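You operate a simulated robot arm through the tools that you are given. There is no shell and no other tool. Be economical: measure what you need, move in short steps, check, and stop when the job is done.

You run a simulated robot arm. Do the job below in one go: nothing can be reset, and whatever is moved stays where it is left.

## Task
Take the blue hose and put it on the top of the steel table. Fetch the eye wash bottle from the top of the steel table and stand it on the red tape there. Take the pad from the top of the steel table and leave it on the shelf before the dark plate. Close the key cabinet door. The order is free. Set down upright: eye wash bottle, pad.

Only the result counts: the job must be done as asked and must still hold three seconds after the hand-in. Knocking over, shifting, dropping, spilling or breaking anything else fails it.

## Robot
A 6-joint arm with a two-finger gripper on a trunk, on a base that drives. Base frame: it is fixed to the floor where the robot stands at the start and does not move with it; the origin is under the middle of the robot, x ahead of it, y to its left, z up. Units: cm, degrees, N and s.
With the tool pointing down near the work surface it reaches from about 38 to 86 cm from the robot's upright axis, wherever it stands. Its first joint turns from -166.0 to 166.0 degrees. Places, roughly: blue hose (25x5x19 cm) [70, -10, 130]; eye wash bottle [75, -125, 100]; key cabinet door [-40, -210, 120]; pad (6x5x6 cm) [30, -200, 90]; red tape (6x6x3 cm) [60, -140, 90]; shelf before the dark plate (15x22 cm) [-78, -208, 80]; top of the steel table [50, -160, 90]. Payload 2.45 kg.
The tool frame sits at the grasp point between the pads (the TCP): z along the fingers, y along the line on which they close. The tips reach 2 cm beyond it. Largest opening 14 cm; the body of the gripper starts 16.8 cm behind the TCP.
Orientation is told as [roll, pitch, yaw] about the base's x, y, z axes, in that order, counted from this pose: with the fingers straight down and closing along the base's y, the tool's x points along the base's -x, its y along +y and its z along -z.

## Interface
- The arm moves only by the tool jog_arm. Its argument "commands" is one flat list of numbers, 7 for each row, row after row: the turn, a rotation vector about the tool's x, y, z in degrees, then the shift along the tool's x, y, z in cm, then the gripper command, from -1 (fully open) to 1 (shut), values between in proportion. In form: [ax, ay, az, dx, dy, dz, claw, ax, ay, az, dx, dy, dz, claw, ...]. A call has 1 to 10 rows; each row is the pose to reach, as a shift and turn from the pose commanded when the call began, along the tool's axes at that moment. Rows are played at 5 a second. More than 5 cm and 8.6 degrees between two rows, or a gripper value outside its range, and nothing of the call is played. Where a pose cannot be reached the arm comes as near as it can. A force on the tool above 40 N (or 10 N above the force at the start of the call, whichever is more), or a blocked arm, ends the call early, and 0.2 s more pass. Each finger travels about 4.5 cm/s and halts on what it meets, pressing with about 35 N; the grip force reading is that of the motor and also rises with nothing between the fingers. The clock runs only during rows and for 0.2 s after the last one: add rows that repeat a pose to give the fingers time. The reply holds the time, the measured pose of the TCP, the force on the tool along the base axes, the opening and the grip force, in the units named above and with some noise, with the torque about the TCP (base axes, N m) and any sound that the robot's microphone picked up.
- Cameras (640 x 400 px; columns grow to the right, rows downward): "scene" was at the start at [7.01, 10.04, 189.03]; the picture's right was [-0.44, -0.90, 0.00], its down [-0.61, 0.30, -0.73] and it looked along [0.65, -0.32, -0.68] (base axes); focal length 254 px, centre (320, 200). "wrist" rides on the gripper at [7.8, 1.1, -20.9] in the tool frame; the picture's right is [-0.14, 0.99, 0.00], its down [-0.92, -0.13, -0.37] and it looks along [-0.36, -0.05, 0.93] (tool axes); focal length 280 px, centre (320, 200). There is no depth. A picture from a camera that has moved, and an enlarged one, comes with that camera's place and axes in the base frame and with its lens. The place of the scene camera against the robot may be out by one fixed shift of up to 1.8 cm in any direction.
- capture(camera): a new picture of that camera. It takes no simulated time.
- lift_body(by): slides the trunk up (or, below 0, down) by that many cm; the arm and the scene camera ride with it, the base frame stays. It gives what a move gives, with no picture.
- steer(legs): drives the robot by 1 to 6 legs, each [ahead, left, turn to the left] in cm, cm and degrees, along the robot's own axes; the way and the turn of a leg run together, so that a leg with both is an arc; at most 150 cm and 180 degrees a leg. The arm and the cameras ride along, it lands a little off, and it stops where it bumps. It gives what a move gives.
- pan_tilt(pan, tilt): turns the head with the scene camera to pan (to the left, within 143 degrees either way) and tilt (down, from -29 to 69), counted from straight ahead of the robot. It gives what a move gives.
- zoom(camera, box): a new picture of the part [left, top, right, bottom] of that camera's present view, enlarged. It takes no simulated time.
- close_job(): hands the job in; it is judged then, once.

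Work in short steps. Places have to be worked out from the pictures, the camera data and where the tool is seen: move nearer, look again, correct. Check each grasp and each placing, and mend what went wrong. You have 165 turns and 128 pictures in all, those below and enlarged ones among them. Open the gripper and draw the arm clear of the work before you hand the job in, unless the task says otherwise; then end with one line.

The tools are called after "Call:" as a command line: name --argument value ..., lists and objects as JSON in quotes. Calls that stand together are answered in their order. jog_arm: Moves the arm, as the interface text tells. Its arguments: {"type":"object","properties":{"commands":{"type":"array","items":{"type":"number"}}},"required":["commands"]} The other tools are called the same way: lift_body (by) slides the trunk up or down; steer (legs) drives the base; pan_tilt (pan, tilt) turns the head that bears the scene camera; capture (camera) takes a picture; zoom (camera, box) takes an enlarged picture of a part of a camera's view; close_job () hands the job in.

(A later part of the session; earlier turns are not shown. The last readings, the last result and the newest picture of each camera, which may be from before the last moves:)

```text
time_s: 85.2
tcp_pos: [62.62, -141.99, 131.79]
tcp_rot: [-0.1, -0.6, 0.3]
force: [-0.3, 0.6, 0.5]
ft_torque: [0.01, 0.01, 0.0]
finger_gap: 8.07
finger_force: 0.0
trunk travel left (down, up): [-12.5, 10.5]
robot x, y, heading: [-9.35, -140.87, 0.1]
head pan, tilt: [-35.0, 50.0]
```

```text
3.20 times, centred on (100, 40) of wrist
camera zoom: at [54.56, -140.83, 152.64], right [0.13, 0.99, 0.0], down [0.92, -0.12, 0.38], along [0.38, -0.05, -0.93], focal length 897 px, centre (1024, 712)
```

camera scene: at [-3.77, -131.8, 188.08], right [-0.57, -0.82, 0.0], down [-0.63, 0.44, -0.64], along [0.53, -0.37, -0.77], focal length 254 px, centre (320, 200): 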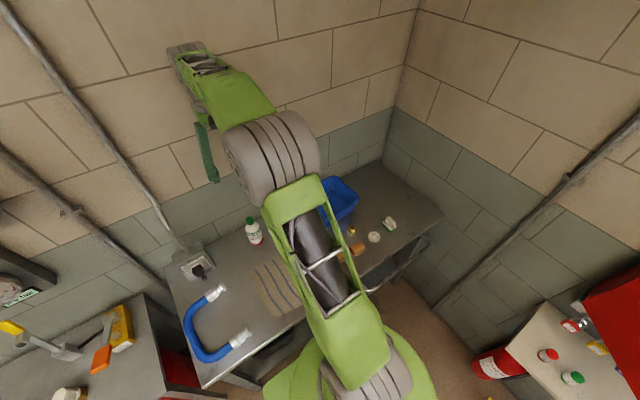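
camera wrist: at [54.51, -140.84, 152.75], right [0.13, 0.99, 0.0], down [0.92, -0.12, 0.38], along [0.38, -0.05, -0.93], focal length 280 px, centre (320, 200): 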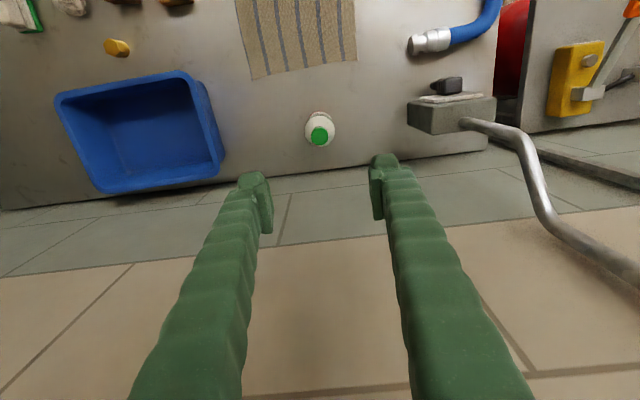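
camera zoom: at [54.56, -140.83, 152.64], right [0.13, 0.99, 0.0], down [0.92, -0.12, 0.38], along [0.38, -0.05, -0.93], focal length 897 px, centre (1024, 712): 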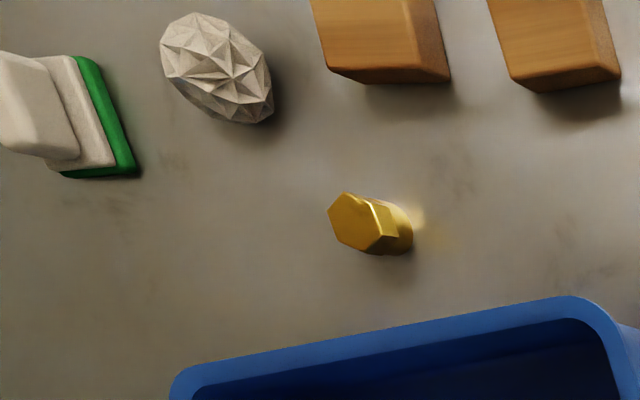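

The pad is the white-handled scrubber with the green layer, at about (33, −197). I'll move the arm over it, staying high.

Call:
jog_arm --commands '[0, 0, 0, 2.3, -4.3, 0, -0.15, 0, 0, 0, 4.6, -8.6, 0, -0.15, 0, 0, 0, 6.9, -12.9, 0, -0.15, 0, 0, 0, 9.2, -17.2, 0, -0.15, 0, 0, 0, 11.5, -21.5, 0, -0.15, 0, 0, 0, 13.8, -25.8, 0, -0.15, 0, 0, 0, 16.1, -30.1, 0, -0.15, 0, 0, 0, 18.4, -34.4, 0, -0.15, 0, 0, 0, 20.7, -38.7, 0, -0.15, 0, 0, 0, 23, -43, 0, -0.15]'

Call:
jog_arm --commands '[0, 0, 0, 2.5, -4.2, 2, -0.15, 0, 0, 0, 5, -8, 5, -0.15, 0, 0, 0, 7, -12, 7, -0.15]'

Call:
capture --camera "wrist"

```text
time_s: 87.4
tcp_pos: [39.56, -185.15, 131.71]
tcp_rot: [-0.1, -0.6, 0.3]
force: [-0.2, -0.4, 0.6]
ft_torque: [0.06, -0.01, 0.02]
finger_gap: 8.04
finger_force: 0.0
trunk travel left (down, up): [-12.5, 10.5]
robot x, y, heading: [-9.82, -141.32, 0.3]
head pan, tilt: [-35.0, 50.0]
```

```text
refused: row 1 steps farther than a row can; nothing moved
```

```text
57 pictures are left
camera wrist: at [31.74, -184.09, 152.67], right [0.13, 0.99, 0.0], down [0.92, -0.12, 0.38], along [0.38, -0.05, -0.93], focal length 280 px, centre (320, 200)
```

wrist: 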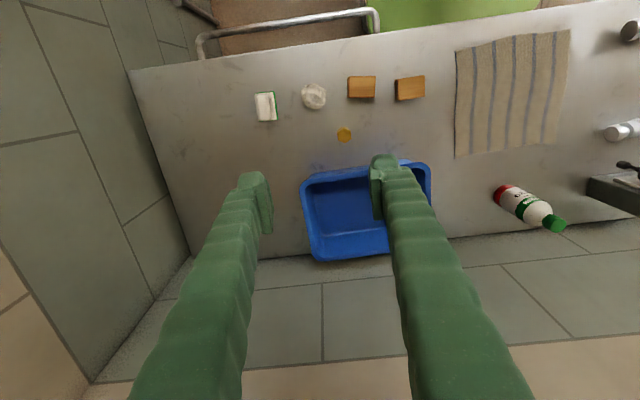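

Pad ≈ (34.7, −196), its handle long along x, so closing along y suits. I'll move above and lower to z≈115.

Call:
jog_arm --commands '[0, 0, 0, 1.6, -3.6, 2, -0.15, 0, 0, 0, 3.2, -7.2, 4, -0.15, 0, 0, 0, 4.9, -10.9, 6, -0.15, 0, 0, 0, 4.9, -10.9, 11, -0.15, 0, 0, 0, 4.9, -10.9, 16, -0.15]'

Call:
capture --camera "wrist"

Call:
zoom --camera "wrist" --box '[240, 60, 420, 200]'

```text
time_s: 88.6
tcp_pos: [35.33, -196.05, 115.6]
tcp_rot: [-0.1, -0.6, 0.4]
force: [-0.9, -0.2, 0.2]
ft_torque: [0.02, 0.05, -0.01]
finger_gap: 8.03
finger_force: 0.0
trunk travel left (down, up): [-12.5, 10.5]
robot x, y, heading: [-9.84, -140.78, 0.3]
head pan, tilt: [-35.0, 50.0]
```

```text
56 pictures are left
camera wrist: at [27.32, -194.98, 136.5], right [0.13, 0.99, 0.0], down [0.92, -0.12, 0.38], along [0.38, -0.05, -0.93], focal length 280 px, centre (320, 200)
```

wrist: 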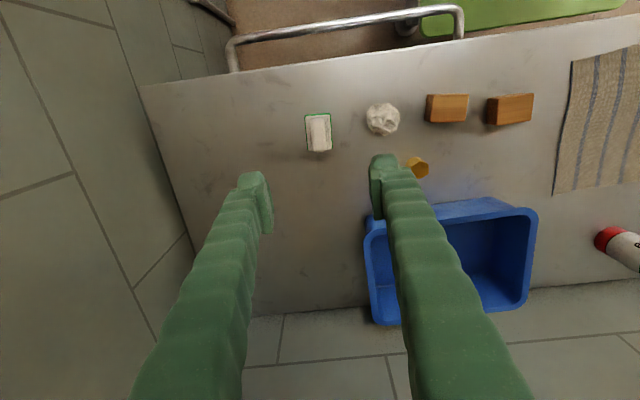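

```text
2.86 times, centred on (330, 130) of wrist
camera zoom: at [27.32, -194.98, 136.5], right [0.13, 0.99, 0.0], down [0.92, -0.12, 0.38], along [0.38, -0.05, -0.93], focal length 801 px, centre (291, 400)
```

zoom: 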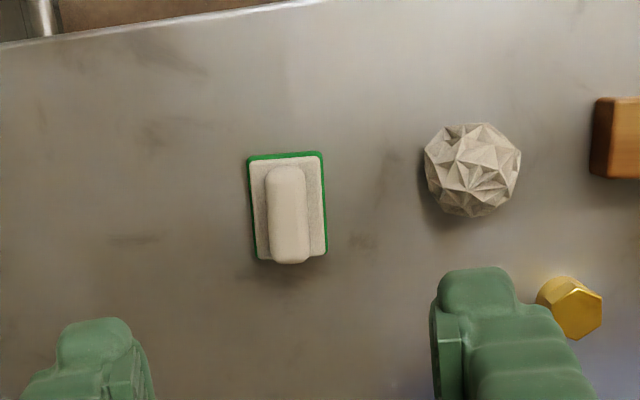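

The handle is along x, centred ≈ (34.4, −196.1). I'll narrow to 3.6 cm and go down to z≈96 for a check.

Call:
jog_arm --commands '[0, 0, 0, 0.9, 0, 4, 0.1, 0, 0, 0, 0.9, 0, 8, 0.3, 0, 0, 0, 0.9, 0, 12, 0.43, 0, 0, 0, 0.9, 0, 16, 0.43, 0, 0, 0, 0.9, 0, 19, 0.43]'

Call:
zoom --camera "wrist" --box '[240, 60, 400, 240]'

```text
time_s: 89.8
tcp_pos: [34.52, -195.94, 96.39]
tcp_rot: [0.0, -0.7, 0.3]
force: [0.3, -0.7, -0.4]
ft_torque: [0.01, 0.01, 0.01]
finger_gap: 3.98
finger_force: 0.1
trunk travel left (down, up): [-12.5, 10.5]
robot x, y, heading: [-9.54, -141.26, 0.3]
head pan, tilt: [-35.0, 50.0]
```

```text
2.22 times, centred on (320, 150) of wrist
camera zoom: at [26.49, -194.91, 117.41], right [0.13, 0.99, 0.0], down [0.92, -0.12, 0.38], along [0.38, -0.05, -0.93], focal length 623 px, centre (320, 311)
```

zoom: 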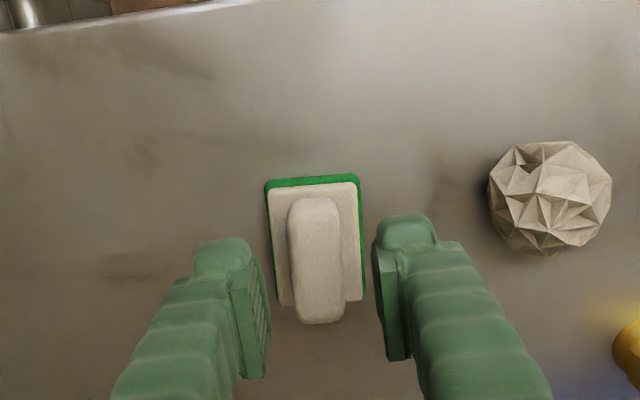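

Aligned. I'll go down in small steps, watching for the tips meeting the pad's ledge.

Call:
jog_arm --commands '[0, 0, 0, 0, -0.2, 1, 0.43, 0, 0, 0, 0, -0.2, 2, 0.43, 0, 0, 0, 0, -0.2, 3, 0.43, 0, 0, 0, 0, -0.2, 3.6, 0.43, 0, 0, 0, 0, -0.2, 3.6, 0.43]'

Call:
zoom --camera "wrist" --box '[240, 60, 400, 240]'

```text
time_s: 91.0
tcp_pos: [34.47, -196.28, 93.01]
tcp_rot: [-0.1, -0.6, 0.4]
force: [-0.8, -0.8, 0.2]
ft_torque: [0.01, -0.03, -0.03]
finger_gap: 3.98
finger_force: 0.1
trunk travel left (down, up): [-12.5, 10.5]
robot x, y, heading: [-9.63, -141.17, 0.1]
head pan, tilt: [-35.0, 50.0]
```

```text
2.22 times, centred on (320, 150) of wrist
camera zoom: at [26.51, -195.17, 113.96], right [0.13, 0.99, 0.0], down [0.92, -0.12, 0.38], along [0.38, -0.05, -0.93], focal length 623 px, centre (320, 311)
```

zoom: 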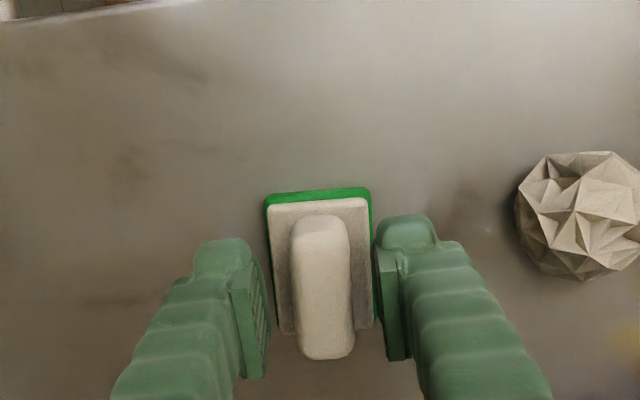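

Tips are around z 91; I'll go 0.8 cm lower and close on the handle.

Call:
jog_arm --commands '[0, 0, 0, 0, 0, 0.4, 0.43, 0, 0, 0, 0, 0, 0.8, 0.43, 0, 0, 0, 0, 0, 0.8, 0.55, 0, 0, 0, 0, 0, 0.8, 0.65, 0, 0, 0, 0, 0, 0.8, 0.8, 0, 0, 0, 0, 0, 0.8, 0.9, 0, 0, 0, 0, 0, 0.8, 0.9]'

Call:
zoom --camera "wrist" --box '[240, 60, 400, 240]'

```text
time_s: 92.6
tcp_pos: [34.56, -196.2, 92.13]
tcp_rot: [-0.1, -0.6, 0.3]
force: [0.7, -0.1, 0.5]
ft_torque: [0.03, -0.03, 0.04]
finger_gap: 2.05
finger_force: 34.8
trunk travel left (down, up): [-12.5, 10.5]
robot x, y, heading: [-9.7, -141.0, 0.3]
head pan, tilt: [-35.0, 50.0]
```

```text
2.22 times, centred on (320, 150) of wrist
camera zoom: at [26.56, -195.18, 113.1], right [0.13, 0.99, 0.0], down [0.92, -0.12, 0.38], along [0.38, -0.05, -0.93], focal length 623 px, centre (320, 311)
```

zoom: 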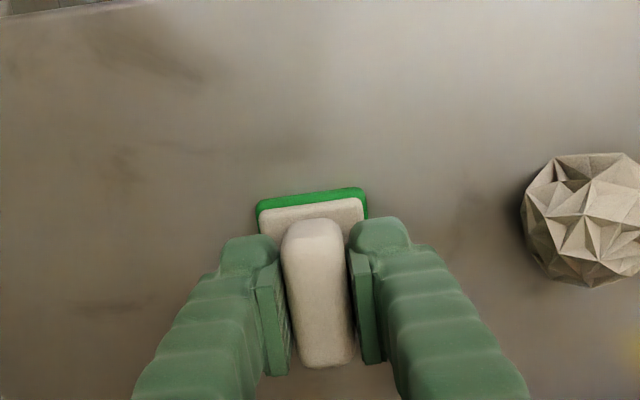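

Handle gripped (gap 2.05). I'll lift it to carrying height, then look towards the shelf.

Call:
jog_arm --commands '[0, 0, 0, 0, 0, -3, 0.95, 0, 0, 0, 0, 0, -7, 0.95, 0, 0, 0, 0, 0, -12, 0.95, 0, 0, 0, 0, 0, -17, 0.95, 0, 0, 0, 0, 0, -22, 0.95, 0, 0, 0, 0, 0, -27, 0.95, 0, 0, 0, 0, 0, -32, 0.95]'

Call:
capture --camera "wrist"

Call:
pan_tilt --pan -110 --tilt 45

Call:
capture --camera "scene"

```text
time_s: 94.2
tcp_pos: [34.05, -196.41, 124.33]
tcp_rot: [-0.1, -0.6, 0.4]
force: [0.1, 0.0, -0.8]
ft_torque: [-0.01, 0.0, 0.0]
finger_gap: 2.05
finger_force: 35.1
trunk travel left (down, up): [-12.5, 10.5]
robot x, y, heading: [-9.97, -141.08, 0.2]
head pan, tilt: [-35.0, 50.0]
```

```text
51 pictures are left
camera wrist: at [26.12, -195.3, 145.3], right [0.13, 0.99, 0.0], down [0.92, -0.12, 0.38], along [0.38, -0.05, -0.93], focal length 280 px, centre (320, 200)
```

wrist: 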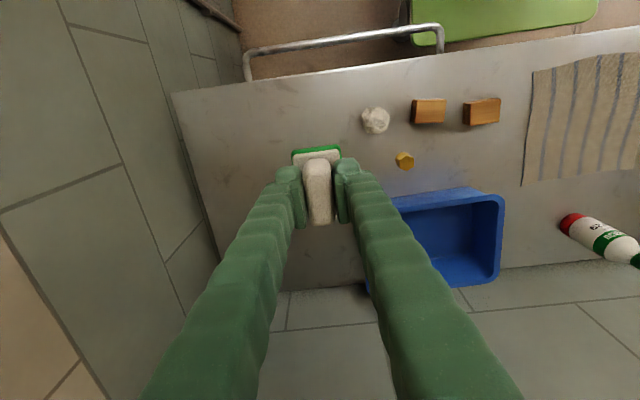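

```text
time_s: 95.7
tcp_pos: [34.07, -196.46, 124.37]
tcp_rot: [-0.1, -0.6, 0.4]
force: [0.1, -0.3, -0.9]
ft_torque: [-0.03, 0.01, 0.04]
finger_gap: 2.04
finger_force: 34.9
trunk travel left (down, up): [-12.5, 10.5]
robot x, y, heading: [-9.45, -141.03, 0.2]
head pan, tilt: [-110.0, 45.0]
```

```text
50 pictures are left
camera scene: at [-12.84, -135.08, 188.77], right [-0.94, 0.34, 0.0], down [0.24, 0.67, -0.71], along [-0.24, -0.67, -0.71], focal length 254 px, centre (320, 200)
```

scene: 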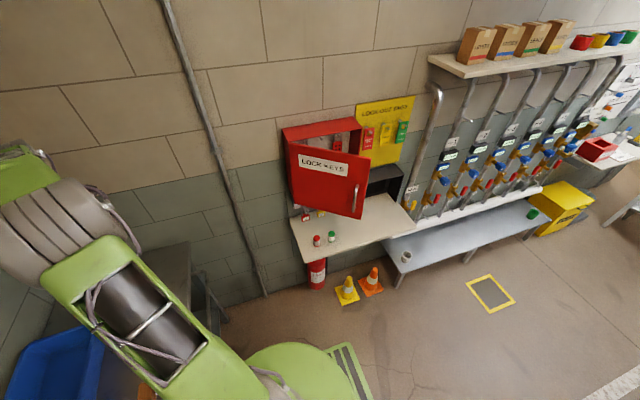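

The pad is held. Shelf: z≈80, x −27..−93, front edge y≈−200; the target is at (−78, −208). Before driving I'll bring the arm in front of the robot, up high.

Call:
jog_arm --commands '[0, 0, 0, 0, 4.5, -1.5, 0.95, 0, 0, 0, 0, 9, -3, 0.95, 0, 0, 0, 0, 13.5, -4.5, 0.95, 0, 0, 0, 0, 18, -6, 0.95, 0, 0, 0, 0, 22.5, -7.5, 0.95, 0, 0, 0, 0, 27, -9, 0.95, 0, 0, 0, 0, 31.5, -10, 0.95, 0, 0, 0, 0, 36, -10, 0.95, 0, 0, 0, 0, 40.5, -10, 0.95, 0, 0, 0, 0, 45, -10, 0.95]'

Call:
jog_arm --commands '[0, 0, 0, 0, 4.5, 0, 0.95, 0, 0, 0, 0, 9, 0, 0.95]'

Call:
steer --legs '[[-70, 0, 0], [0, 16, 0], [0, 0, -90]]'

Call:
pan_tilt --pan 0 --tilt 40

Call:
capture --camera "scene"

Call:
capture --camera "wrist"

```text
time_s: 97.9
tcp_pos: [33.42, -150.84, 134.08]
tcp_rot: [-0.2, -0.6, 0.4]
force: [-0.3, 0.7, 0.0]
ft_torque: [-0.04, -0.01, -0.04]
finger_gap: 2.04
finger_force: 35.3
trunk travel left (down, up): [-12.5, 10.5]
robot x, y, heading: [-9.69, -140.91, 0.3]
head pan, tilt: [-110.0, 45.0]
```

```text
time_s: 98.5
tcp_pos: [33.49, -142.2, 134.26]
tcp_rot: [-0.2, -0.6, 0.5]
force: [0.6, 0.3, -1.3]
ft_torque: [-0.05, 0.0, 0.03]
finger_gap: 2.03
finger_force: 35.0
trunk travel left (down, up): [-12.5, 10.5]
robot x, y, heading: [-9.75, -141.14, 0.5]
head pan, tilt: [-110.0, 45.0]
```

```text
time_s: 107.8
tcp_pos: [-80.95, -168.76, 134.22]
tcp_rot: [-0.1, -0.5, -88.7]
force: [-0.1, 0.9, -0.1]
ft_torque: [-0.04, -0.01, -0.02]
finger_gap: 2.0
finger_force: 34.9
trunk travel left (down, up): [-12.5, 10.5]
robot x, y, heading: [-80.54, -125.42, -88.5]
head pan, tilt: [-110.0, 45.0]
```

```text
time_s: 109.7
tcp_pos: [-80.96, -168.63, 134.32]
tcp_rot: [-0.1, -0.6, -88.7]
force: [-0.4, -0.2, 0.2]
ft_torque: [-0.01, -0.02, 0.02]
finger_gap: 2.06
finger_force: 35.4
trunk travel left (down, up): [-12.5, 10.5]
robot x, y, heading: [-80.28, -125.56, -88.7]
head pan, tilt: [0.0, 40.0]
```

```text
49 pictures are left
camera scene: at [-67.64, -135.05, 189.5], right [-1.0, -0.02, 0.0], down [-0.01, 0.64, -0.77], along [0.02, -0.77, -0.64], focal length 254 px, centre (320, 200)
```

scene: 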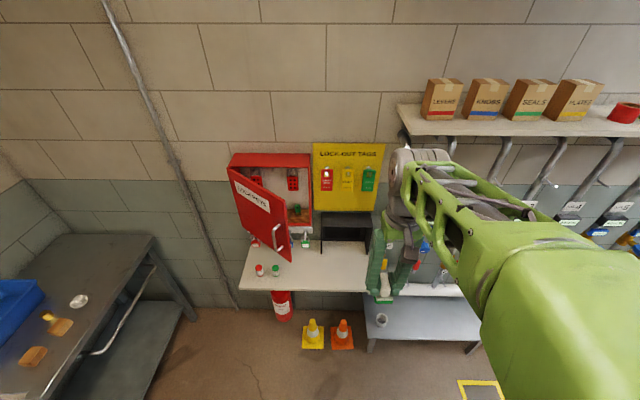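

```text
48 pictures are left
camera wrist: at [-79.87, -160.67, 155.17], right [0.99, -0.11, 0.0], down [-0.11, -0.92, 0.38], along [-0.04, -0.38, -0.93], focal length 280 px, centre (320, 200)
```

wrist: 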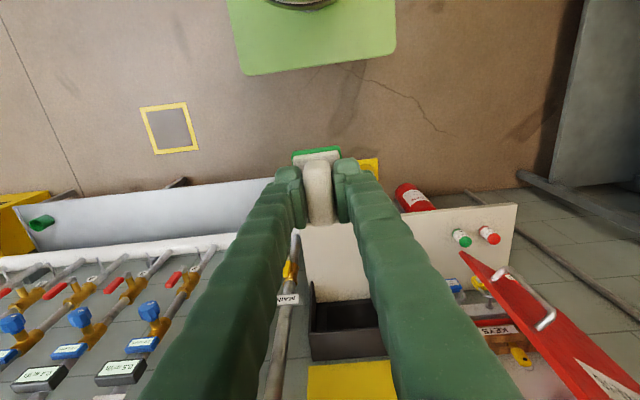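

The shelf top is at z≈81 with its front edge at y≈−199.5; the dark box spans x −91..−68 at the back. The door's free edge is at ≈(−54, −197), hinge at x≈−30. I'll drive 22 cm ahead for the pad.

Call:
steer --legs '[[22, 0, -1.3]]'

Call:
capture --camera "wrist"

Call:
pan_tilt --pan 12 --tilt 50

Call:
capture --camera "scene"

```text
time_s: 111.4
tcp_pos: [-81.66, -191.15, 134.2]
tcp_rot: [-0.2, -0.5, -90.0]
force: [0.1, -0.5, -0.7]
ft_torque: [0.09, 0.0, 0.02]
finger_gap: 2.05
finger_force: 34.8
trunk travel left (down, up): [-12.5, 10.5]
robot x, y, heading: [-80.63, -148.27, -90.0]
head pan, tilt: [0.0, 40.0]
```

```text
47 pictures are left
camera wrist: at [-80.53, -183.2, 155.13], right [0.99, -0.14, 0.0], down [-0.13, -0.92, 0.38], along [-0.05, -0.37, -0.93], focal length 280 px, centre (320, 200)
```

wrist: 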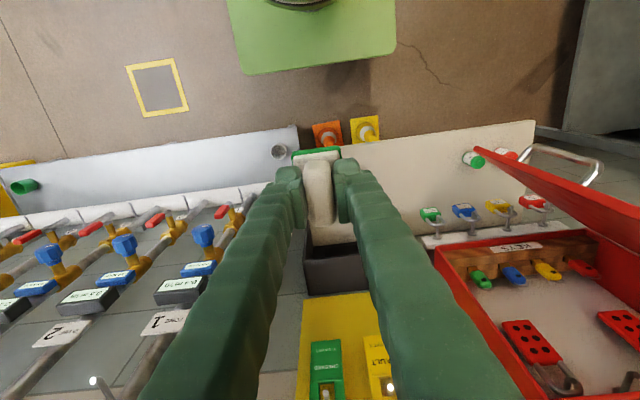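

```text
time_s: 112.1
tcp_pos: [-81.78, -191.06, 134.17]
tcp_rot: [-0.1, -0.6, -90.0]
force: [-0.8, -0.3, -0.4]
ft_torque: [-0.02, 0.02, 0.01]
finger_gap: 2.05
finger_force: 34.7
trunk travel left (down, up): [-12.5, 10.5]
robot x, y, heading: [-79.85, -148.07, -90.4]
head pan, tilt: [12.0, 50.0]
```

```text
46 pictures are left
camera scene: at [-66.08, -156.86, 188.09], right [-0.98, -0.2, 0.0], down [-0.16, 0.75, -0.64], along [0.13, -0.63, -0.77], focal length 254 px, centre (320, 200)
```

scene: 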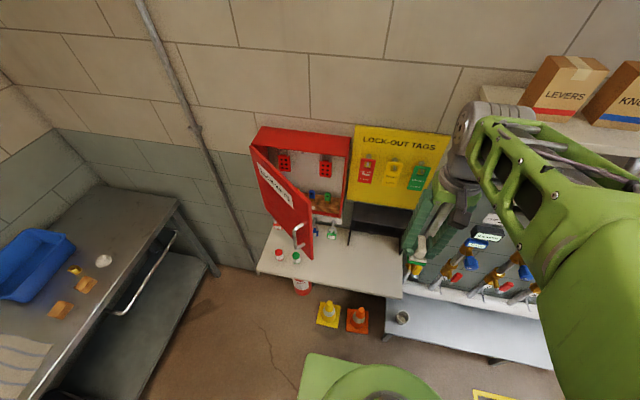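

The spot in front of the dark box is free. I'll move the pad to (−79.2, −208.5) and lower to z≈96 first.

Call:
jog_arm --commands '[0, 0, 0, -4.5, 0.6, 0, 0.95, 0, 0, 0, -9, 1.2, 0, 0.95, 0, 0, 0, -13.5, 1.9, 0, 0.95, 0, 0, 0, -17.4, 2.5, 0, 0.95, 0, 0, 0, -17.4, 2.5, 5, 0.95, 0, 0, 0, -17.4, 2.5, 10, 0.95, 0, 0, 0, -17.4, 2.5, 15, 0.95, 0, 0, 0, -17.4, 2.5, 20, 0.95, 0, 0, 0, -17.4, 2.5, 25, 0.95, 0, 0, 0, -17.4, 2.5, 30, 0.95]'

Call:
jog_arm --commands '[0, 0, 0, 0, 0, 4, 0.95, 0, 0, 0, 0, 0, 8, 0.95]'

Call:
capture --camera "wrist"

Call:
capture --camera "scene"

```text
time_s: 114.3
tcp_pos: [-79.39, -208.9, 104.23]
tcp_rot: [0.0, -0.5, -90.1]
force: [-0.3, 0.1, -0.7]
ft_torque: [0.01, 0.01, -0.01]
finger_gap: 2.05
finger_force: 34.7
trunk travel left (down, up): [-12.5, 10.5]
robot x, y, heading: [-80.42, -148.09, -89.9]
head pan, tilt: [12.0, 50.0]
```

```text
time_s: 114.9
tcp_pos: [-79.35, -209.05, 96.16]
tcp_rot: [-0.1, -0.6, -90.1]
force: [0.6, -0.2, -0.1]
ft_torque: [0.06, 0.01, -0.04]
finger_gap: 2.03
finger_force: 34.8
trunk travel left (down, up): [-12.5, 10.5]
robot x, y, heading: [-80.36, -147.61, -90.2]
head pan, tilt: [12.0, 50.0]
```

```text
45 pictures are left
camera wrist: at [-78.09, -200.97, 117.18], right [0.99, -0.14, 0.0], down [-0.13, -0.92, 0.38], along [-0.05, -0.37, -0.93], focal length 280 px, centre (320, 200)
```

wrist: 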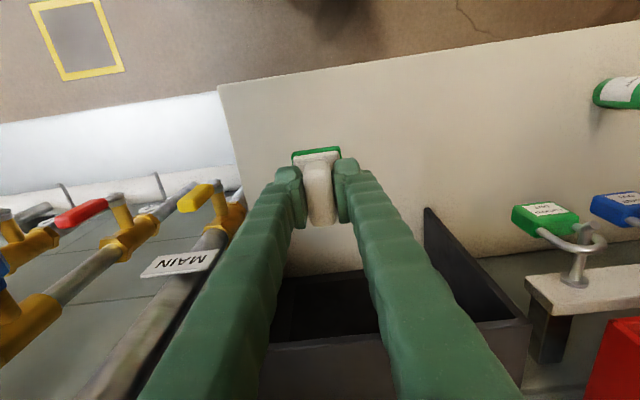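

```text
44 pictures are left
camera scene: at [-66.07, -156.93, 188.07], right [-0.98, -0.2, 0.0], down [-0.16, 0.75, -0.64], along [0.13, -0.63, -0.77], focal length 254 px, centre (320, 200)
```

scene: 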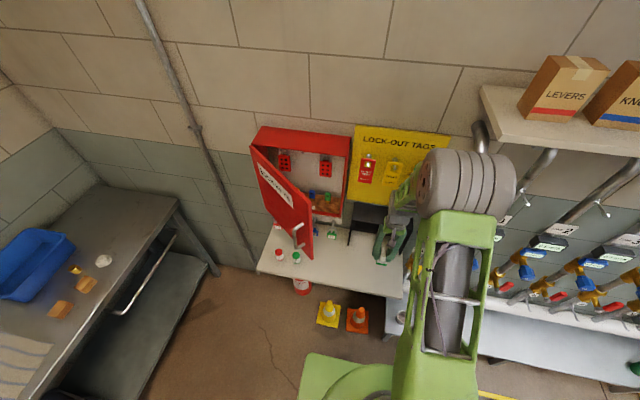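

The box spans x ≈ −87..−65, so I'll shift 1.8 cm in x and lower carefully until contact.

Call:
jog_arm --commands '[0, 0, 0, -0.5, 1.8, 2, 0.95, 0, 0, 0, -0.5, 1.8, 5, 0.95, 0, 0, 0, -0.5, 1.8, 7, 0.95, 0, 0, 0, -0.5, 1.8, 8, 0.95, 0, 0, 0, -0.5, 1.8, 8.5, 0.95, 0, 0, 0, -0.5, 1.8, 8.5, 0.95]'

Call:
zoom --camera "wrist" --box '[220, 80, 420, 240]'

Call:
zoom --camera "scene" --box '[330, 180, 430, 300]'

```text
time_s: 116.3
tcp_pos: [-77.5, -209.42, 87.89]
tcp_rot: [-0.2, -0.6, -90.1]
force: [-0.6, -0.3, -0.5]
ft_torque: [-0.01, 0.0, 0.03]
finger_gap: 2.03
finger_force: 34.6
trunk travel left (down, up): [-12.5, 10.5]
robot x, y, heading: [-80.19, -148.24, -90.2]
head pan, tilt: [12.0, 50.0]
```

```text
2.50 times, centred on (320, 160) of wrist
camera zoom: at [-76.36, -201.44, 108.8], right [0.99, -0.14, 0.0], down [-0.13, -0.92, 0.38], along [-0.05, -0.37, -0.93], focal length 701 px, centre (320, 300)
```

zoom: 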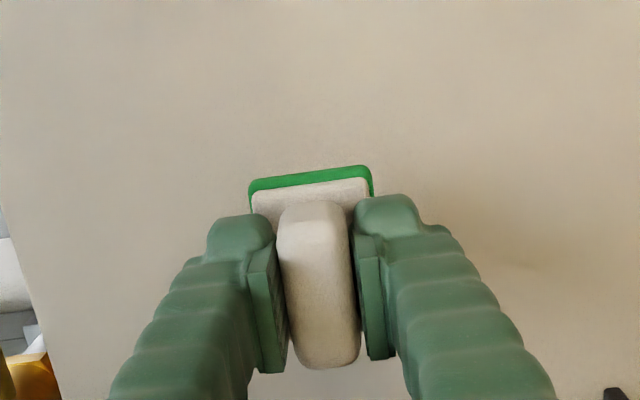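

```text
3.33 times, centred on (380, 240) of scene
camera zoom: at [-66.07, -156.85, 188.08], right [-0.98, -0.2, 0.0], down [-0.16, 0.75, -0.64], along [0.13, -0.63, -0.77], focal length 847 px, centre (120, 67)
```

zoom: 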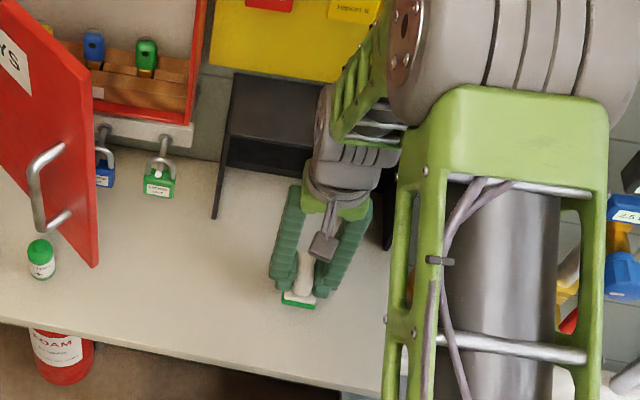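

Still above the surface; continuing down in fine steps.

Call:
jog_arm --commands '[0, 0, 0, 0, 0, 0.3, 0.95, 0, 0, 0, 0, 0, 0.6, 0.95, 0, 0, 0, 0, 0, 0.9, 0.95, 0, 0, 0, 0, 0, 1.2, 0.95, 0, 0, 0, 0, 0, 1.2, 0.95]'

Call:
jog_arm --commands '[0, 0, 0, 0, 0, 0.2, 0.95, 0, 0, 0, 0, 0, 0.4, 0.95, 0, 0, 0, 0, 0, 0.4, 0.95]'

```text
time_s: 117.5
tcp_pos: [-77.65, -209.43, 86.71]
tcp_rot: [-0.2, -0.6, -90.1]
force: [-0.5, -0.5, -0.1]
ft_torque: [0.0, 0.0, -0.02]
finger_gap: 2.03
finger_force: 34.9
trunk travel left (down, up): [-12.5, 10.5]
robot x, y, heading: [-80.32, -147.9, -90.2]
head pan, tilt: [12.0, 50.0]
```

```text
time_s: 118.3
tcp_pos: [-77.56, -209.6, 86.44]
tcp_rot: [-0.2, -0.7, -90.1]
force: [-0.6, -1.0, -0.8]
ft_torque: [0.03, 0.01, 0.01]
finger_gap: 2.03
finger_force: 34.9
trunk travel left (down, up): [-12.5, 10.5]
robot x, y, heading: [-80.4, -148.25, -90.3]
head pan, tilt: [12.0, 50.0]
```

Call:
jog_arm --commands '[0, 0, 0, 0, 0, 0.25, 0.95, 0, 0, 0, 0, 0, 0.5, 0.95, 0, 0, 0, 0, 0, 0.75, 0.95, 0, 0, 0, 0, 0, 0.75, 0.95]'

Call:
zoom --camera "scene" --box '[350, 230, 410, 290]'

```text
time_s: 119.3
tcp_pos: [-77.54, -209.6, 85.61]
tcp_rot: [0.0, -0.6, -90.2]
force: [0.6, 0.5, -0.6]
ft_torque: [-0.01, 0.02, -0.03]
finger_gap: 2.04
finger_force: 34.5
trunk travel left (down, up): [-12.5, 10.5]
robot x, y, heading: [-80.63, -148.07, -90.2]
head pan, tilt: [12.0, 50.0]
```

```text
6.67 times, centred on (380, 260) of scene
camera zoom: at [-66.07, -156.84, 188.08], right [-0.98, -0.2, 0.0], down [-0.16, 0.75, -0.64], along [0.13, -0.63, -0.77], focal length 1693 px, centre (-80, -200)
```

zoom: 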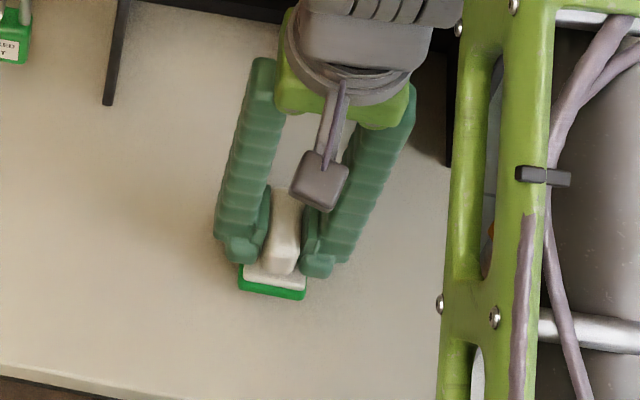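

Very near the surface now; a bit further.

Call:
jog_arm --commands '[0, 0, 0, 0, 0, 0.25, 0.95, 0, 0, 0, 0, 0, 0.5, 0.95, 0, 0, 0, 0, 0, 0.7, 0.95, 0, 0, 0, 0, 0, 0.7, 0.95]'

Call:
jog_arm --commands '[0, 0, 0, 0, 0, 0.25, 0.95, 0, 0, 0, 0, 0, 0.5, 0.95, 0, 0, 0, 0, 0, 0.5, 0.95]'

```text
time_s: 120.3
tcp_pos: [-77.57, -209.61, 84.79]
tcp_rot: [0.0, -0.7, -90.1]
force: [0.1, -0.9, -0.7]
ft_torque: [0.0, 0.01, 0.04]
finger_gap: 2.04
finger_force: 35.2
trunk travel left (down, up): [-12.5, 10.5]
robot x, y, heading: [-80.21, -147.88, -90.3]
head pan, tilt: [12.0, 50.0]
```

```text
time_s: 121.1
tcp_pos: [-77.58, -209.51, 84.43]
tcp_rot: [-0.1, -0.6, -90.1]
force: [-0.1, 0.4, 0.4]
ft_torque: [0.0, -0.03, 0.01]
finger_gap: 2.04
finger_force: 35.0
trunk travel left (down, up): [-12.5, 10.5]
robot x, y, heading: [-80.35, -148.08, -90.2]
head pan, tilt: [12.0, 50.0]
```

Call:
jog_arm --commands '[0, 0, 0, 0, 0, 0.2, 0.95, 0, 0, 0, 0, 0, 0.4, 0.95, 0, 0, 0, 0, 0, 0.4, 0.95]'

Call:
zoom --camera "scene" --box '[350, 230, 410, 290]'

```text
time_s: 121.9
tcp_pos: [-77.69, -209.55, 84.13]
tcp_rot: [-0.1, -0.7, -90.1]
force: [-2.8, 0.1, 25.0]
ft_torque: [0.28, 0.03, -0.01]
finger_gap: 2.04
finger_force: 34.9
trunk travel left (down, up): [-12.5, 10.5]
robot x, y, heading: [-79.93, -148.17, -90.1]
head pan, tilt: [12.0, 50.0]
```

```text
6.67 times, centred on (380, 260) of scene
camera zoom: at [-66.11, -156.61, 188.12], right [-0.98, -0.2, 0.0], down [-0.16, 0.75, -0.64], along [0.13, -0.63, -0.77], focal length 1693 px, centre (-80, -200)
```

zoom: 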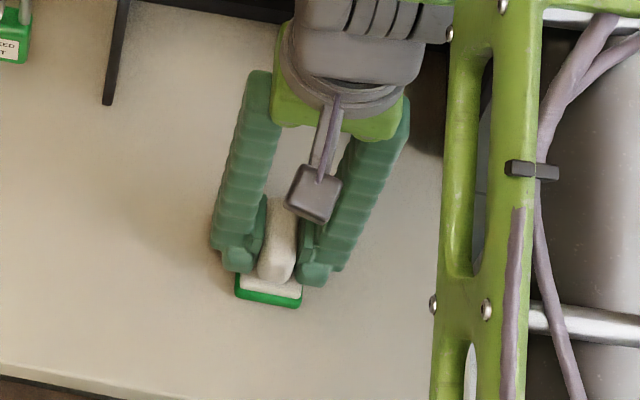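

Contact at 84.1. I'll ease up, open to ~4 cm and rise.

Call:
jog_arm --commands '[0, 0, 0, 0, 0, -0.35, 0.95, 0, 0, 0, 0, 0, -0.35, 0.6, 0, 0, 0, 0, 0, -0.35, 0.5, 0, 0, 0, 0, 0, -0.35, 0.4, 0, 0, 0, 0, 0, -0.35, 0.4, 0, 0, 0, 0, 0, -3, 0.4, 0, 0, 0, 0, 0, -7, 0.4, 0, 0, 0, 0, 0, -12, 0.4]'

Call:
capture --camera "wrist"

```text
time_s: 123.7
tcp_pos: [-77.47, -209.34, 96.19]
tcp_rot: [-0.1, -0.6, -90.2]
force: [-0.1, 1.3, 0.3]
ft_torque: [-0.03, 0.01, 0.03]
finger_gap: 4.22
finger_force: 0.0
trunk travel left (down, up): [-12.5, 10.5]
robot x, y, heading: [-80.38, -147.78, -90.1]
head pan, tilt: [12.0, 50.0]
```

```text
39 pictures are left
camera wrist: at [-76.26, -201.27, 117.08], right [0.99, -0.14, 0.0], down [-0.13, -0.92, 0.38], along [-0.05, -0.37, -0.93], focal length 280 px, centre (320, 200)
```

wrist: 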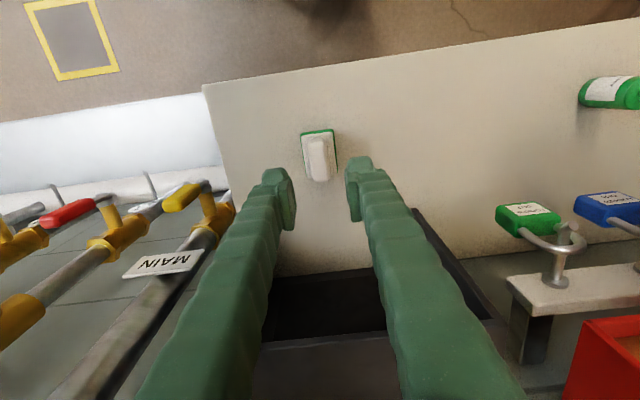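

The pad stands before the dark box. I'll rise, draw the arm back and strafe left towards the cabinet door.

Call:
jog_arm --commands '[0, 0, 0, 0, 0, -5, 0.5, 0, 0, 0, 0, 0, -10, 0.6, 0, 0, 0, 0, 0, -15, 0.8, 0, 0, 0, 0, 0, -20, 1, 0, 0, 0, 2, 0, -24, 1, 0, 0, 0, 5, 0, -28, 1, 0, 0, 0, 8, 0, -32, 1, 0, 0, 0, 11.5, 0, -35, 1, 0, 0, 0, 15, 0, -38, 1, 0, 0, 0, 19, 0, -40, 1]'

Call:
steer --legs '[[0, 28, 0]]'

Call:
pan_tilt --pan 10 --tilt 45

Call:
capture --camera "scene"

Call:
capture --camera "wrist"

```text
time_s: 125.9
tcp_pos: [-77.43, -189.78, 135.98]
tcp_rot: [-0.1, -0.7, -90.0]
force: [0.2, -0.4, -0.1]
ft_torque: [-0.07, -0.01, 0.03]
finger_gap: 0.01
finger_force: 29.1
trunk travel left (down, up): [-12.5, 10.5]
robot x, y, heading: [-80.37, -147.46, -89.9]
head pan, tilt: [12.0, 50.0]
```

```text
time_s: 129.0
tcp_pos: [-49.21, -190.05, 135.91]
tcp_rot: [-0.1, -0.6, -90.0]
force: [-0.3, -0.2, 0.6]
ft_torque: [0.02, 0.01, 0.0]
finger_gap: 0.0
finger_force: 29.7
trunk travel left (down, up): [-12.5, 10.5]
robot x, y, heading: [-52.24, -148.15, -90.1]
head pan, tilt: [12.0, 50.0]
```

```text
time_s: 129.7
tcp_pos: [-49.15, -190.08, 135.93]
tcp_rot: [-0.2, -0.6, -90.1]
force: [-0.2, -0.1, -0.4]
ft_torque: [-0.06, 0.0, 0.0]
finger_gap: 0.03
finger_force: 29.3
trunk travel left (down, up): [-12.5, 10.5]
robot x, y, heading: [-51.84, -147.99, -90.3]
head pan, tilt: [10.0, 45.0]
```

```text
38 pictures are left
camera scene: at [-38.06, -157.4, 188.77], right [-0.99, -0.17, 0.0], down [-0.12, 0.7, -0.71], along [0.12, -0.7, -0.71], focal length 254 px, centre (320, 200)
```

scene: 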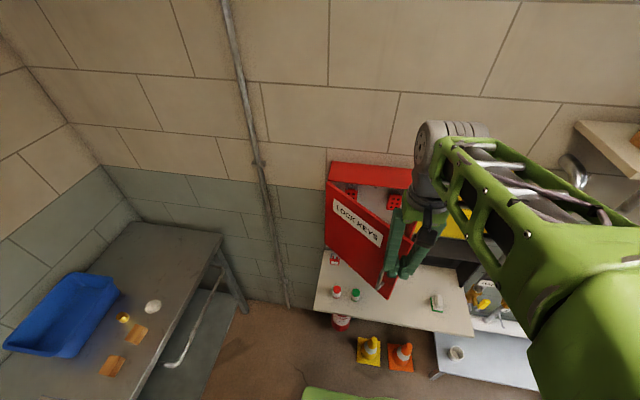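

```text
37 pictures are left
camera wrist: at [-47.99, -182.08, 156.83], right [0.99, -0.14, 0.0], down [-0.13, -0.92, 0.38], along [-0.05, -0.37, -0.93], focal length 280 px, centre (320, 200)
```

wrist: 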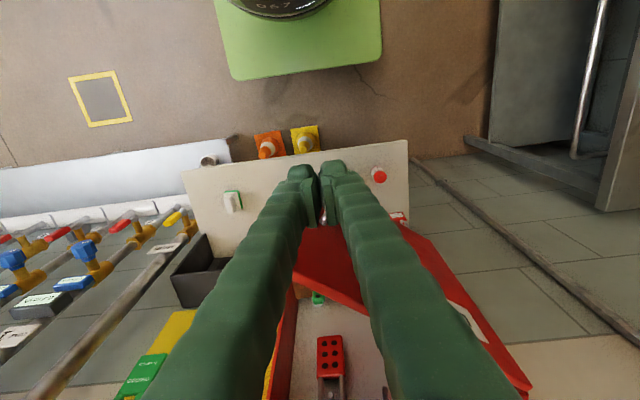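

Door: hinge ≈ (−30, −213.6), free edge ≈ (−53, −197.5), open about 35°. I'll put the closed fingers in front of the middle of its face (x≈−43), lower to z≈122, then push towards −y.

Call:
jog_arm --commands '[0, 0, 0, 0, 3, -0.5, 1, 0, 0, 0, 0, 6.1, -0.5, 1, 0, 0, 0, 0, 6.1, 4, 1, 0, 0, 0, 0, 6.1, 9, 1, 0, 0, 0, 0, 6.1, 14, 1]'

Call:
capture --camera "wrist"

Call:
capture --camera "scene"

```text
time_s: 130.9
tcp_pos: [-43.1, -190.44, 121.9]
tcp_rot: [-0.1, -0.7, -90.0]
force: [-0.7, 0.0, 0.0]
ft_torque: [0.0, 0.05, -0.01]
finger_gap: 0.03
finger_force: 29.9
trunk travel left (down, up): [-12.5, 10.5]
robot x, y, heading: [-51.93, -148.02, -90.1]
head pan, tilt: [10.0, 45.0]
```

```text
36 pictures are left
camera wrist: at [-41.86, -182.46, 142.78], right [0.99, -0.14, 0.0], down [-0.13, -0.92, 0.38], along [-0.05, -0.37, -0.93], focal length 280 px, centre (320, 200)
```

wrist: 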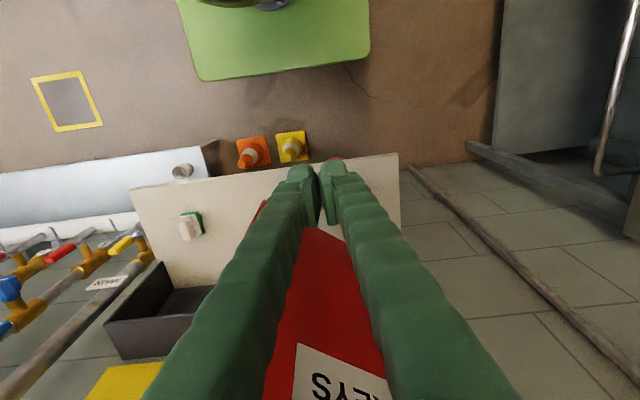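

```text
35 pictures are left
camera scene: at [-38.04, -157.51, 188.76], right [-0.99, -0.17, 0.0], down [-0.12, 0.7, -0.71], along [0.12, -0.7, -0.71], focal length 254 px, centre (320, 200)
```

scene: 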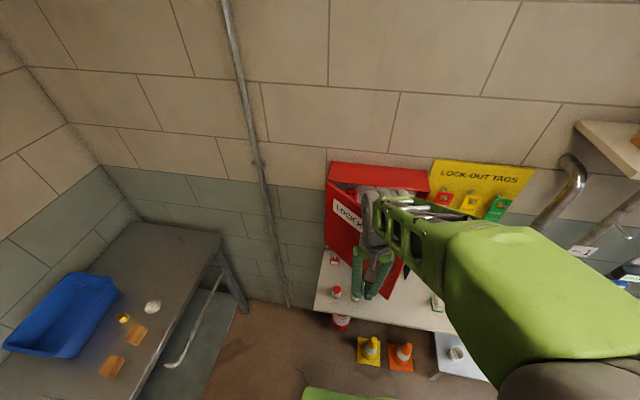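

In position before the door's face. I'll push towards −y in moderate steps.

Call:
jog_arm --commands '[0, 0, 0, -3, 0, 0, 1, 0, 0, 0, -6, 0, 0, 1, 0, 0, 0, -8.5, 0, 0, 1, 0, 0, 0, -10.5, 0, 0, 1, 0, 0, 0, -12.5, 0, 0, 1, 0, 0, 0, -14, 0, 0, 1]'

Call:
capture --camera "wrist"

Call:
capture --camera "scene"

```text
time_s: 132.3
tcp_pos: [-43.03, -204.35, 122.11]
tcp_rot: [-0.1, -0.6, -89.9]
force: [-0.5, 0.1, 0.7]
ft_torque: [0.01, 0.01, 0.01]
finger_gap: 0.01
finger_force: 29.6
trunk travel left (down, up): [-12.5, 10.5]
robot x, y, heading: [-51.57, -147.97, -90.0]
head pan, tilt: [10.0, 45.0]
```

```text
34 pictures are left
camera wrist: at [-41.84, -196.25, 142.95], right [0.99, -0.14, 0.0], down [-0.13, -0.92, 0.38], along [-0.05, -0.37, -0.93], focal length 280 px, centre (320, 200)
```

wrist: 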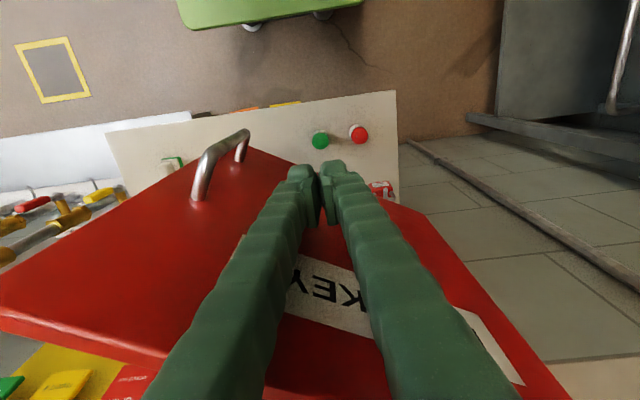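

```text
33 pictures are left
camera scene: at [-38.05, -157.43, 188.77], right [-0.99, -0.17, 0.0], down [-0.12, 0.7, -0.71], along [0.12, -0.7, -0.71], focal length 254 px, centre (320, 200)
```

scene: 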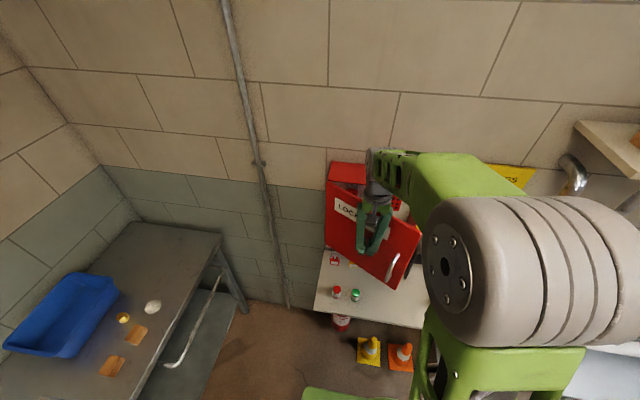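

The door is swinging inwards with little resistance. I'll keep pushing.

Call:
jog_arm --commands '[0, 0, 0, -2, 0, 0, 1, 0, 0, 0, -4, 0, 0, 1, 0, 0, 0, -6, 0, 0, 1, 0, 0, 0, -7.5, 0, 0, 1, 0, 0, 0, -9, 0, 0, 1]'

Call:
capture --camera "wrist"

Call:
capture --camera "scene"

```text
time_s: 133.5
tcp_pos: [-43.1, -213.31, 122.17]
tcp_rot: [-0.2, -0.7, -89.9]
force: [-0.1, -0.2, -0.4]
ft_torque: [0.02, -0.03, 0.04]
finger_gap: 0.0
finger_force: 29.3
trunk travel left (down, up): [-12.5, 10.5]
robot x, y, heading: [-52.36, -148.28, -90.2]
head pan, tilt: [10.0, 45.0]
```

```text
32 pictures are left
camera wrist: at [-41.85, -205.3, 143.07], right [0.99, -0.14, 0.0], down [-0.13, -0.92, 0.38], along [-0.05, -0.37, -0.93], focal length 280 px, centre (320, 200)
```

wrist: 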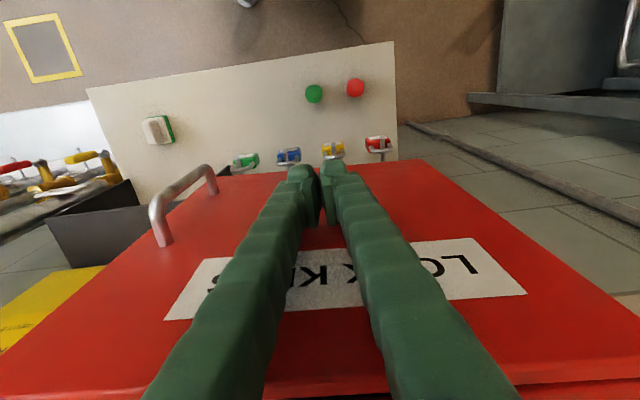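

```text
31 pictures are left
camera scene: at [-38.06, -157.46, 188.77], right [-0.99, -0.17, 0.0], down [-0.12, 0.7, -0.71], along [0.12, -0.7, -0.71], focal length 254 px, centre (320, 200)
```

scene: 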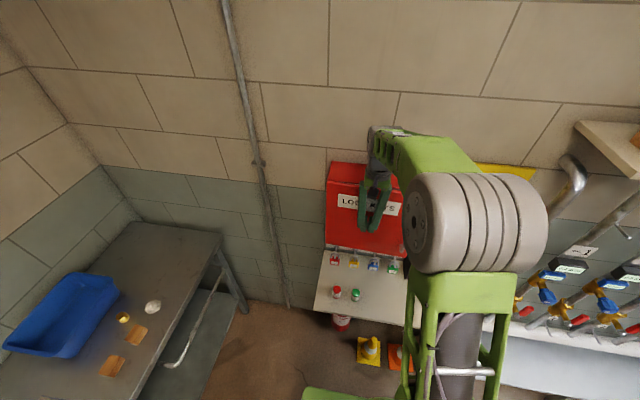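

Nearly closed. I'll push further in small steps until it resists.

Call:
jog_arm --commands '[0, 0, 0, -1, 0, 0, 1, 0, 0, 0, -2, 0, 0, 1, 0, 0, 0, -3, 0, 0, 1, 0, 0, 0, -4, 0, 0, 1, 0, 0, 0, -5, 0, 0, 1]'

Call:
capture --camera "wrist"

```text
time_s: 134.3
tcp_pos: [-43.03, -215.24, 121.97]
tcp_rot: [-0.4, 0.9, -90.0]
force: [-0.9, 16.9, 0.8]
ft_torque: [0.18, 0.08, 0.0]
finger_gap: 0.61
finger_force: 29.9
trunk travel left (down, up): [-12.5, 10.5]
robot x, y, heading: [-51.81, -147.85, -90.1]
head pan, tilt: [10.0, 45.0]
stopped in row 4: the force on the tool passed its limit at 46 N (the readings are from after the stop); the commanded pose is now the measured one
```

```text
30 pictures are left
camera wrist: at [-41.79, -207.73, 142.99], right [0.99, -0.14, -0.01], down [-0.13, -0.93, 0.35], along [-0.05, -0.35, -0.94], focal length 280 px, centre (320, 200)
```

wrist: 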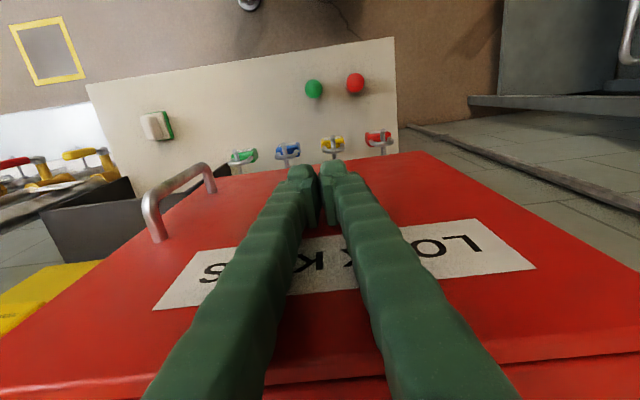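

It met a firm stop. I'll back off and look whether the door is flush.

Call:
jog_arm --commands '[0, 0, 0, 3, 0, 0, 1, 0, 0, 0, 7, 0, 0, 1, 0, 0, 0, 12, 0, 0, 1, 0, 0, 0, 17, 0, 0, 1, 0, 0, 0, 22, 0, -2, 1, 0, 0, 0, 26, 0, -4, 1]'

Call:
steer --legs '[[-25, -25, 0]]'

Call:
pan_tilt --pan 15 --tilt 35

Call:
capture --camera "scene"

```text
refused: row 5 steps farther than a row can; nothing moved
```

```text
time_s: 137.2
tcp_pos: [-67.94, -190.87, 121.9]
tcp_rot: [-0.2, 0.5, -89.9]
force: [0.3, 0.1, 0.7]
ft_torque: [0.01, -0.04, -0.01]
finger_gap: 0.04
finger_force: 29.2
trunk travel left (down, up): [-12.5, 10.5]
robot x, y, heading: [-77.12, -122.98, -89.9]
head pan, tilt: [10.0, 45.0]
```

```text
time_s: 137.9
tcp_pos: [-67.95, -190.68, 121.83]
tcp_rot: [-0.2, 0.5, -89.8]
force: [0.4, -0.5, 1.0]
ft_torque: [-0.01, 0.03, 0.0]
finger_gap: 0.0
finger_force: 29.4
trunk travel left (down, up): [-12.5, 10.5]
robot x, y, heading: [-77.35, -123.02, -90.0]
head pan, tilt: [15.0, 35.0]
```

```text
29 pictures are left
camera scene: at [-62.35, -132.86, 190.25], right [-0.97, -0.26, 0.0], down [-0.15, 0.55, -0.82], along [0.21, -0.79, -0.57], focal length 254 px, centre (320, 200)
```

scene: 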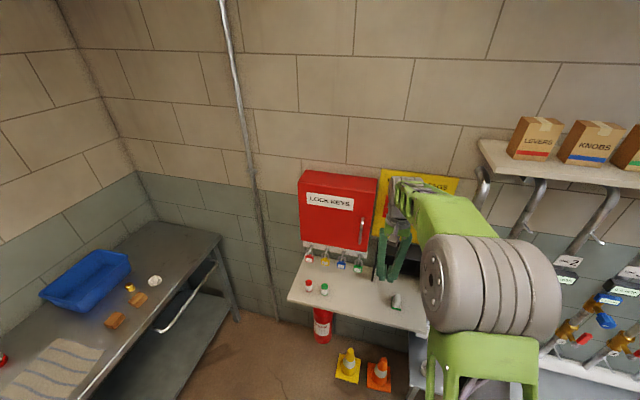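

The back-off row was refused, but the base's move drew the arm away. The door looks closed; I'll enlarge to check it and the pad.

Call:
zoom --camera "scene" --box '[280, 150, 440, 330]'

Call:
pan_tilt --pan 60 --tilt 35

Call:
capture --camera "scene"

```text
2.22 times, centred on (360, 240) of scene
camera zoom: at [-62.35, -132.86, 190.25], right [-0.97, -0.26, 0.0], down [-0.15, 0.55, -0.82], along [0.21, -0.79, -0.57], focal length 564 px, centre (231, 111)
```

zoom: 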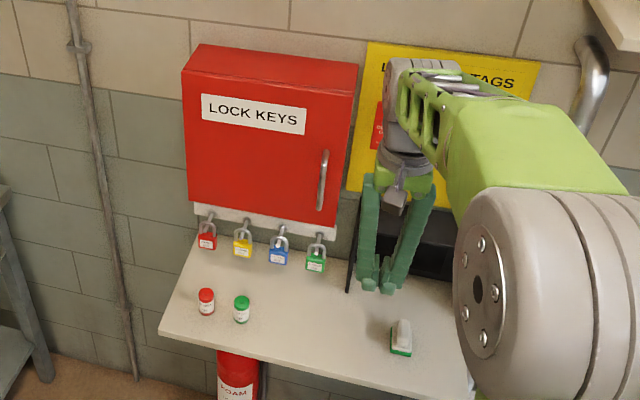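

```text
time_s: 139.0
tcp_pos: [-67.93, -190.81, 121.87]
tcp_rot: [-0.3, 0.7, -89.8]
force: [-0.2, 1.0, -0.2]
ft_torque: [-0.01, 0.0, -0.01]
finger_gap: 0.01
finger_force: 29.3
trunk travel left (down, up): [-12.5, 10.5]
robot x, y, heading: [-77.5, -123.05, -90.0]
head pan, tilt: [60.0, 35.0]
```

```text
27 pictures are left
camera scene: at [-57.0, -128.77, 190.26], right [-0.5, -0.87, 0.0], down [-0.5, 0.29, -0.82], along [0.71, -0.41, -0.57], focal length 254 px, centre (320, 200)
```

scene: 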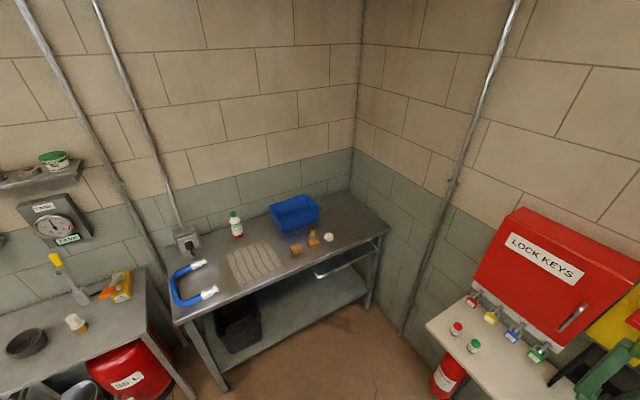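

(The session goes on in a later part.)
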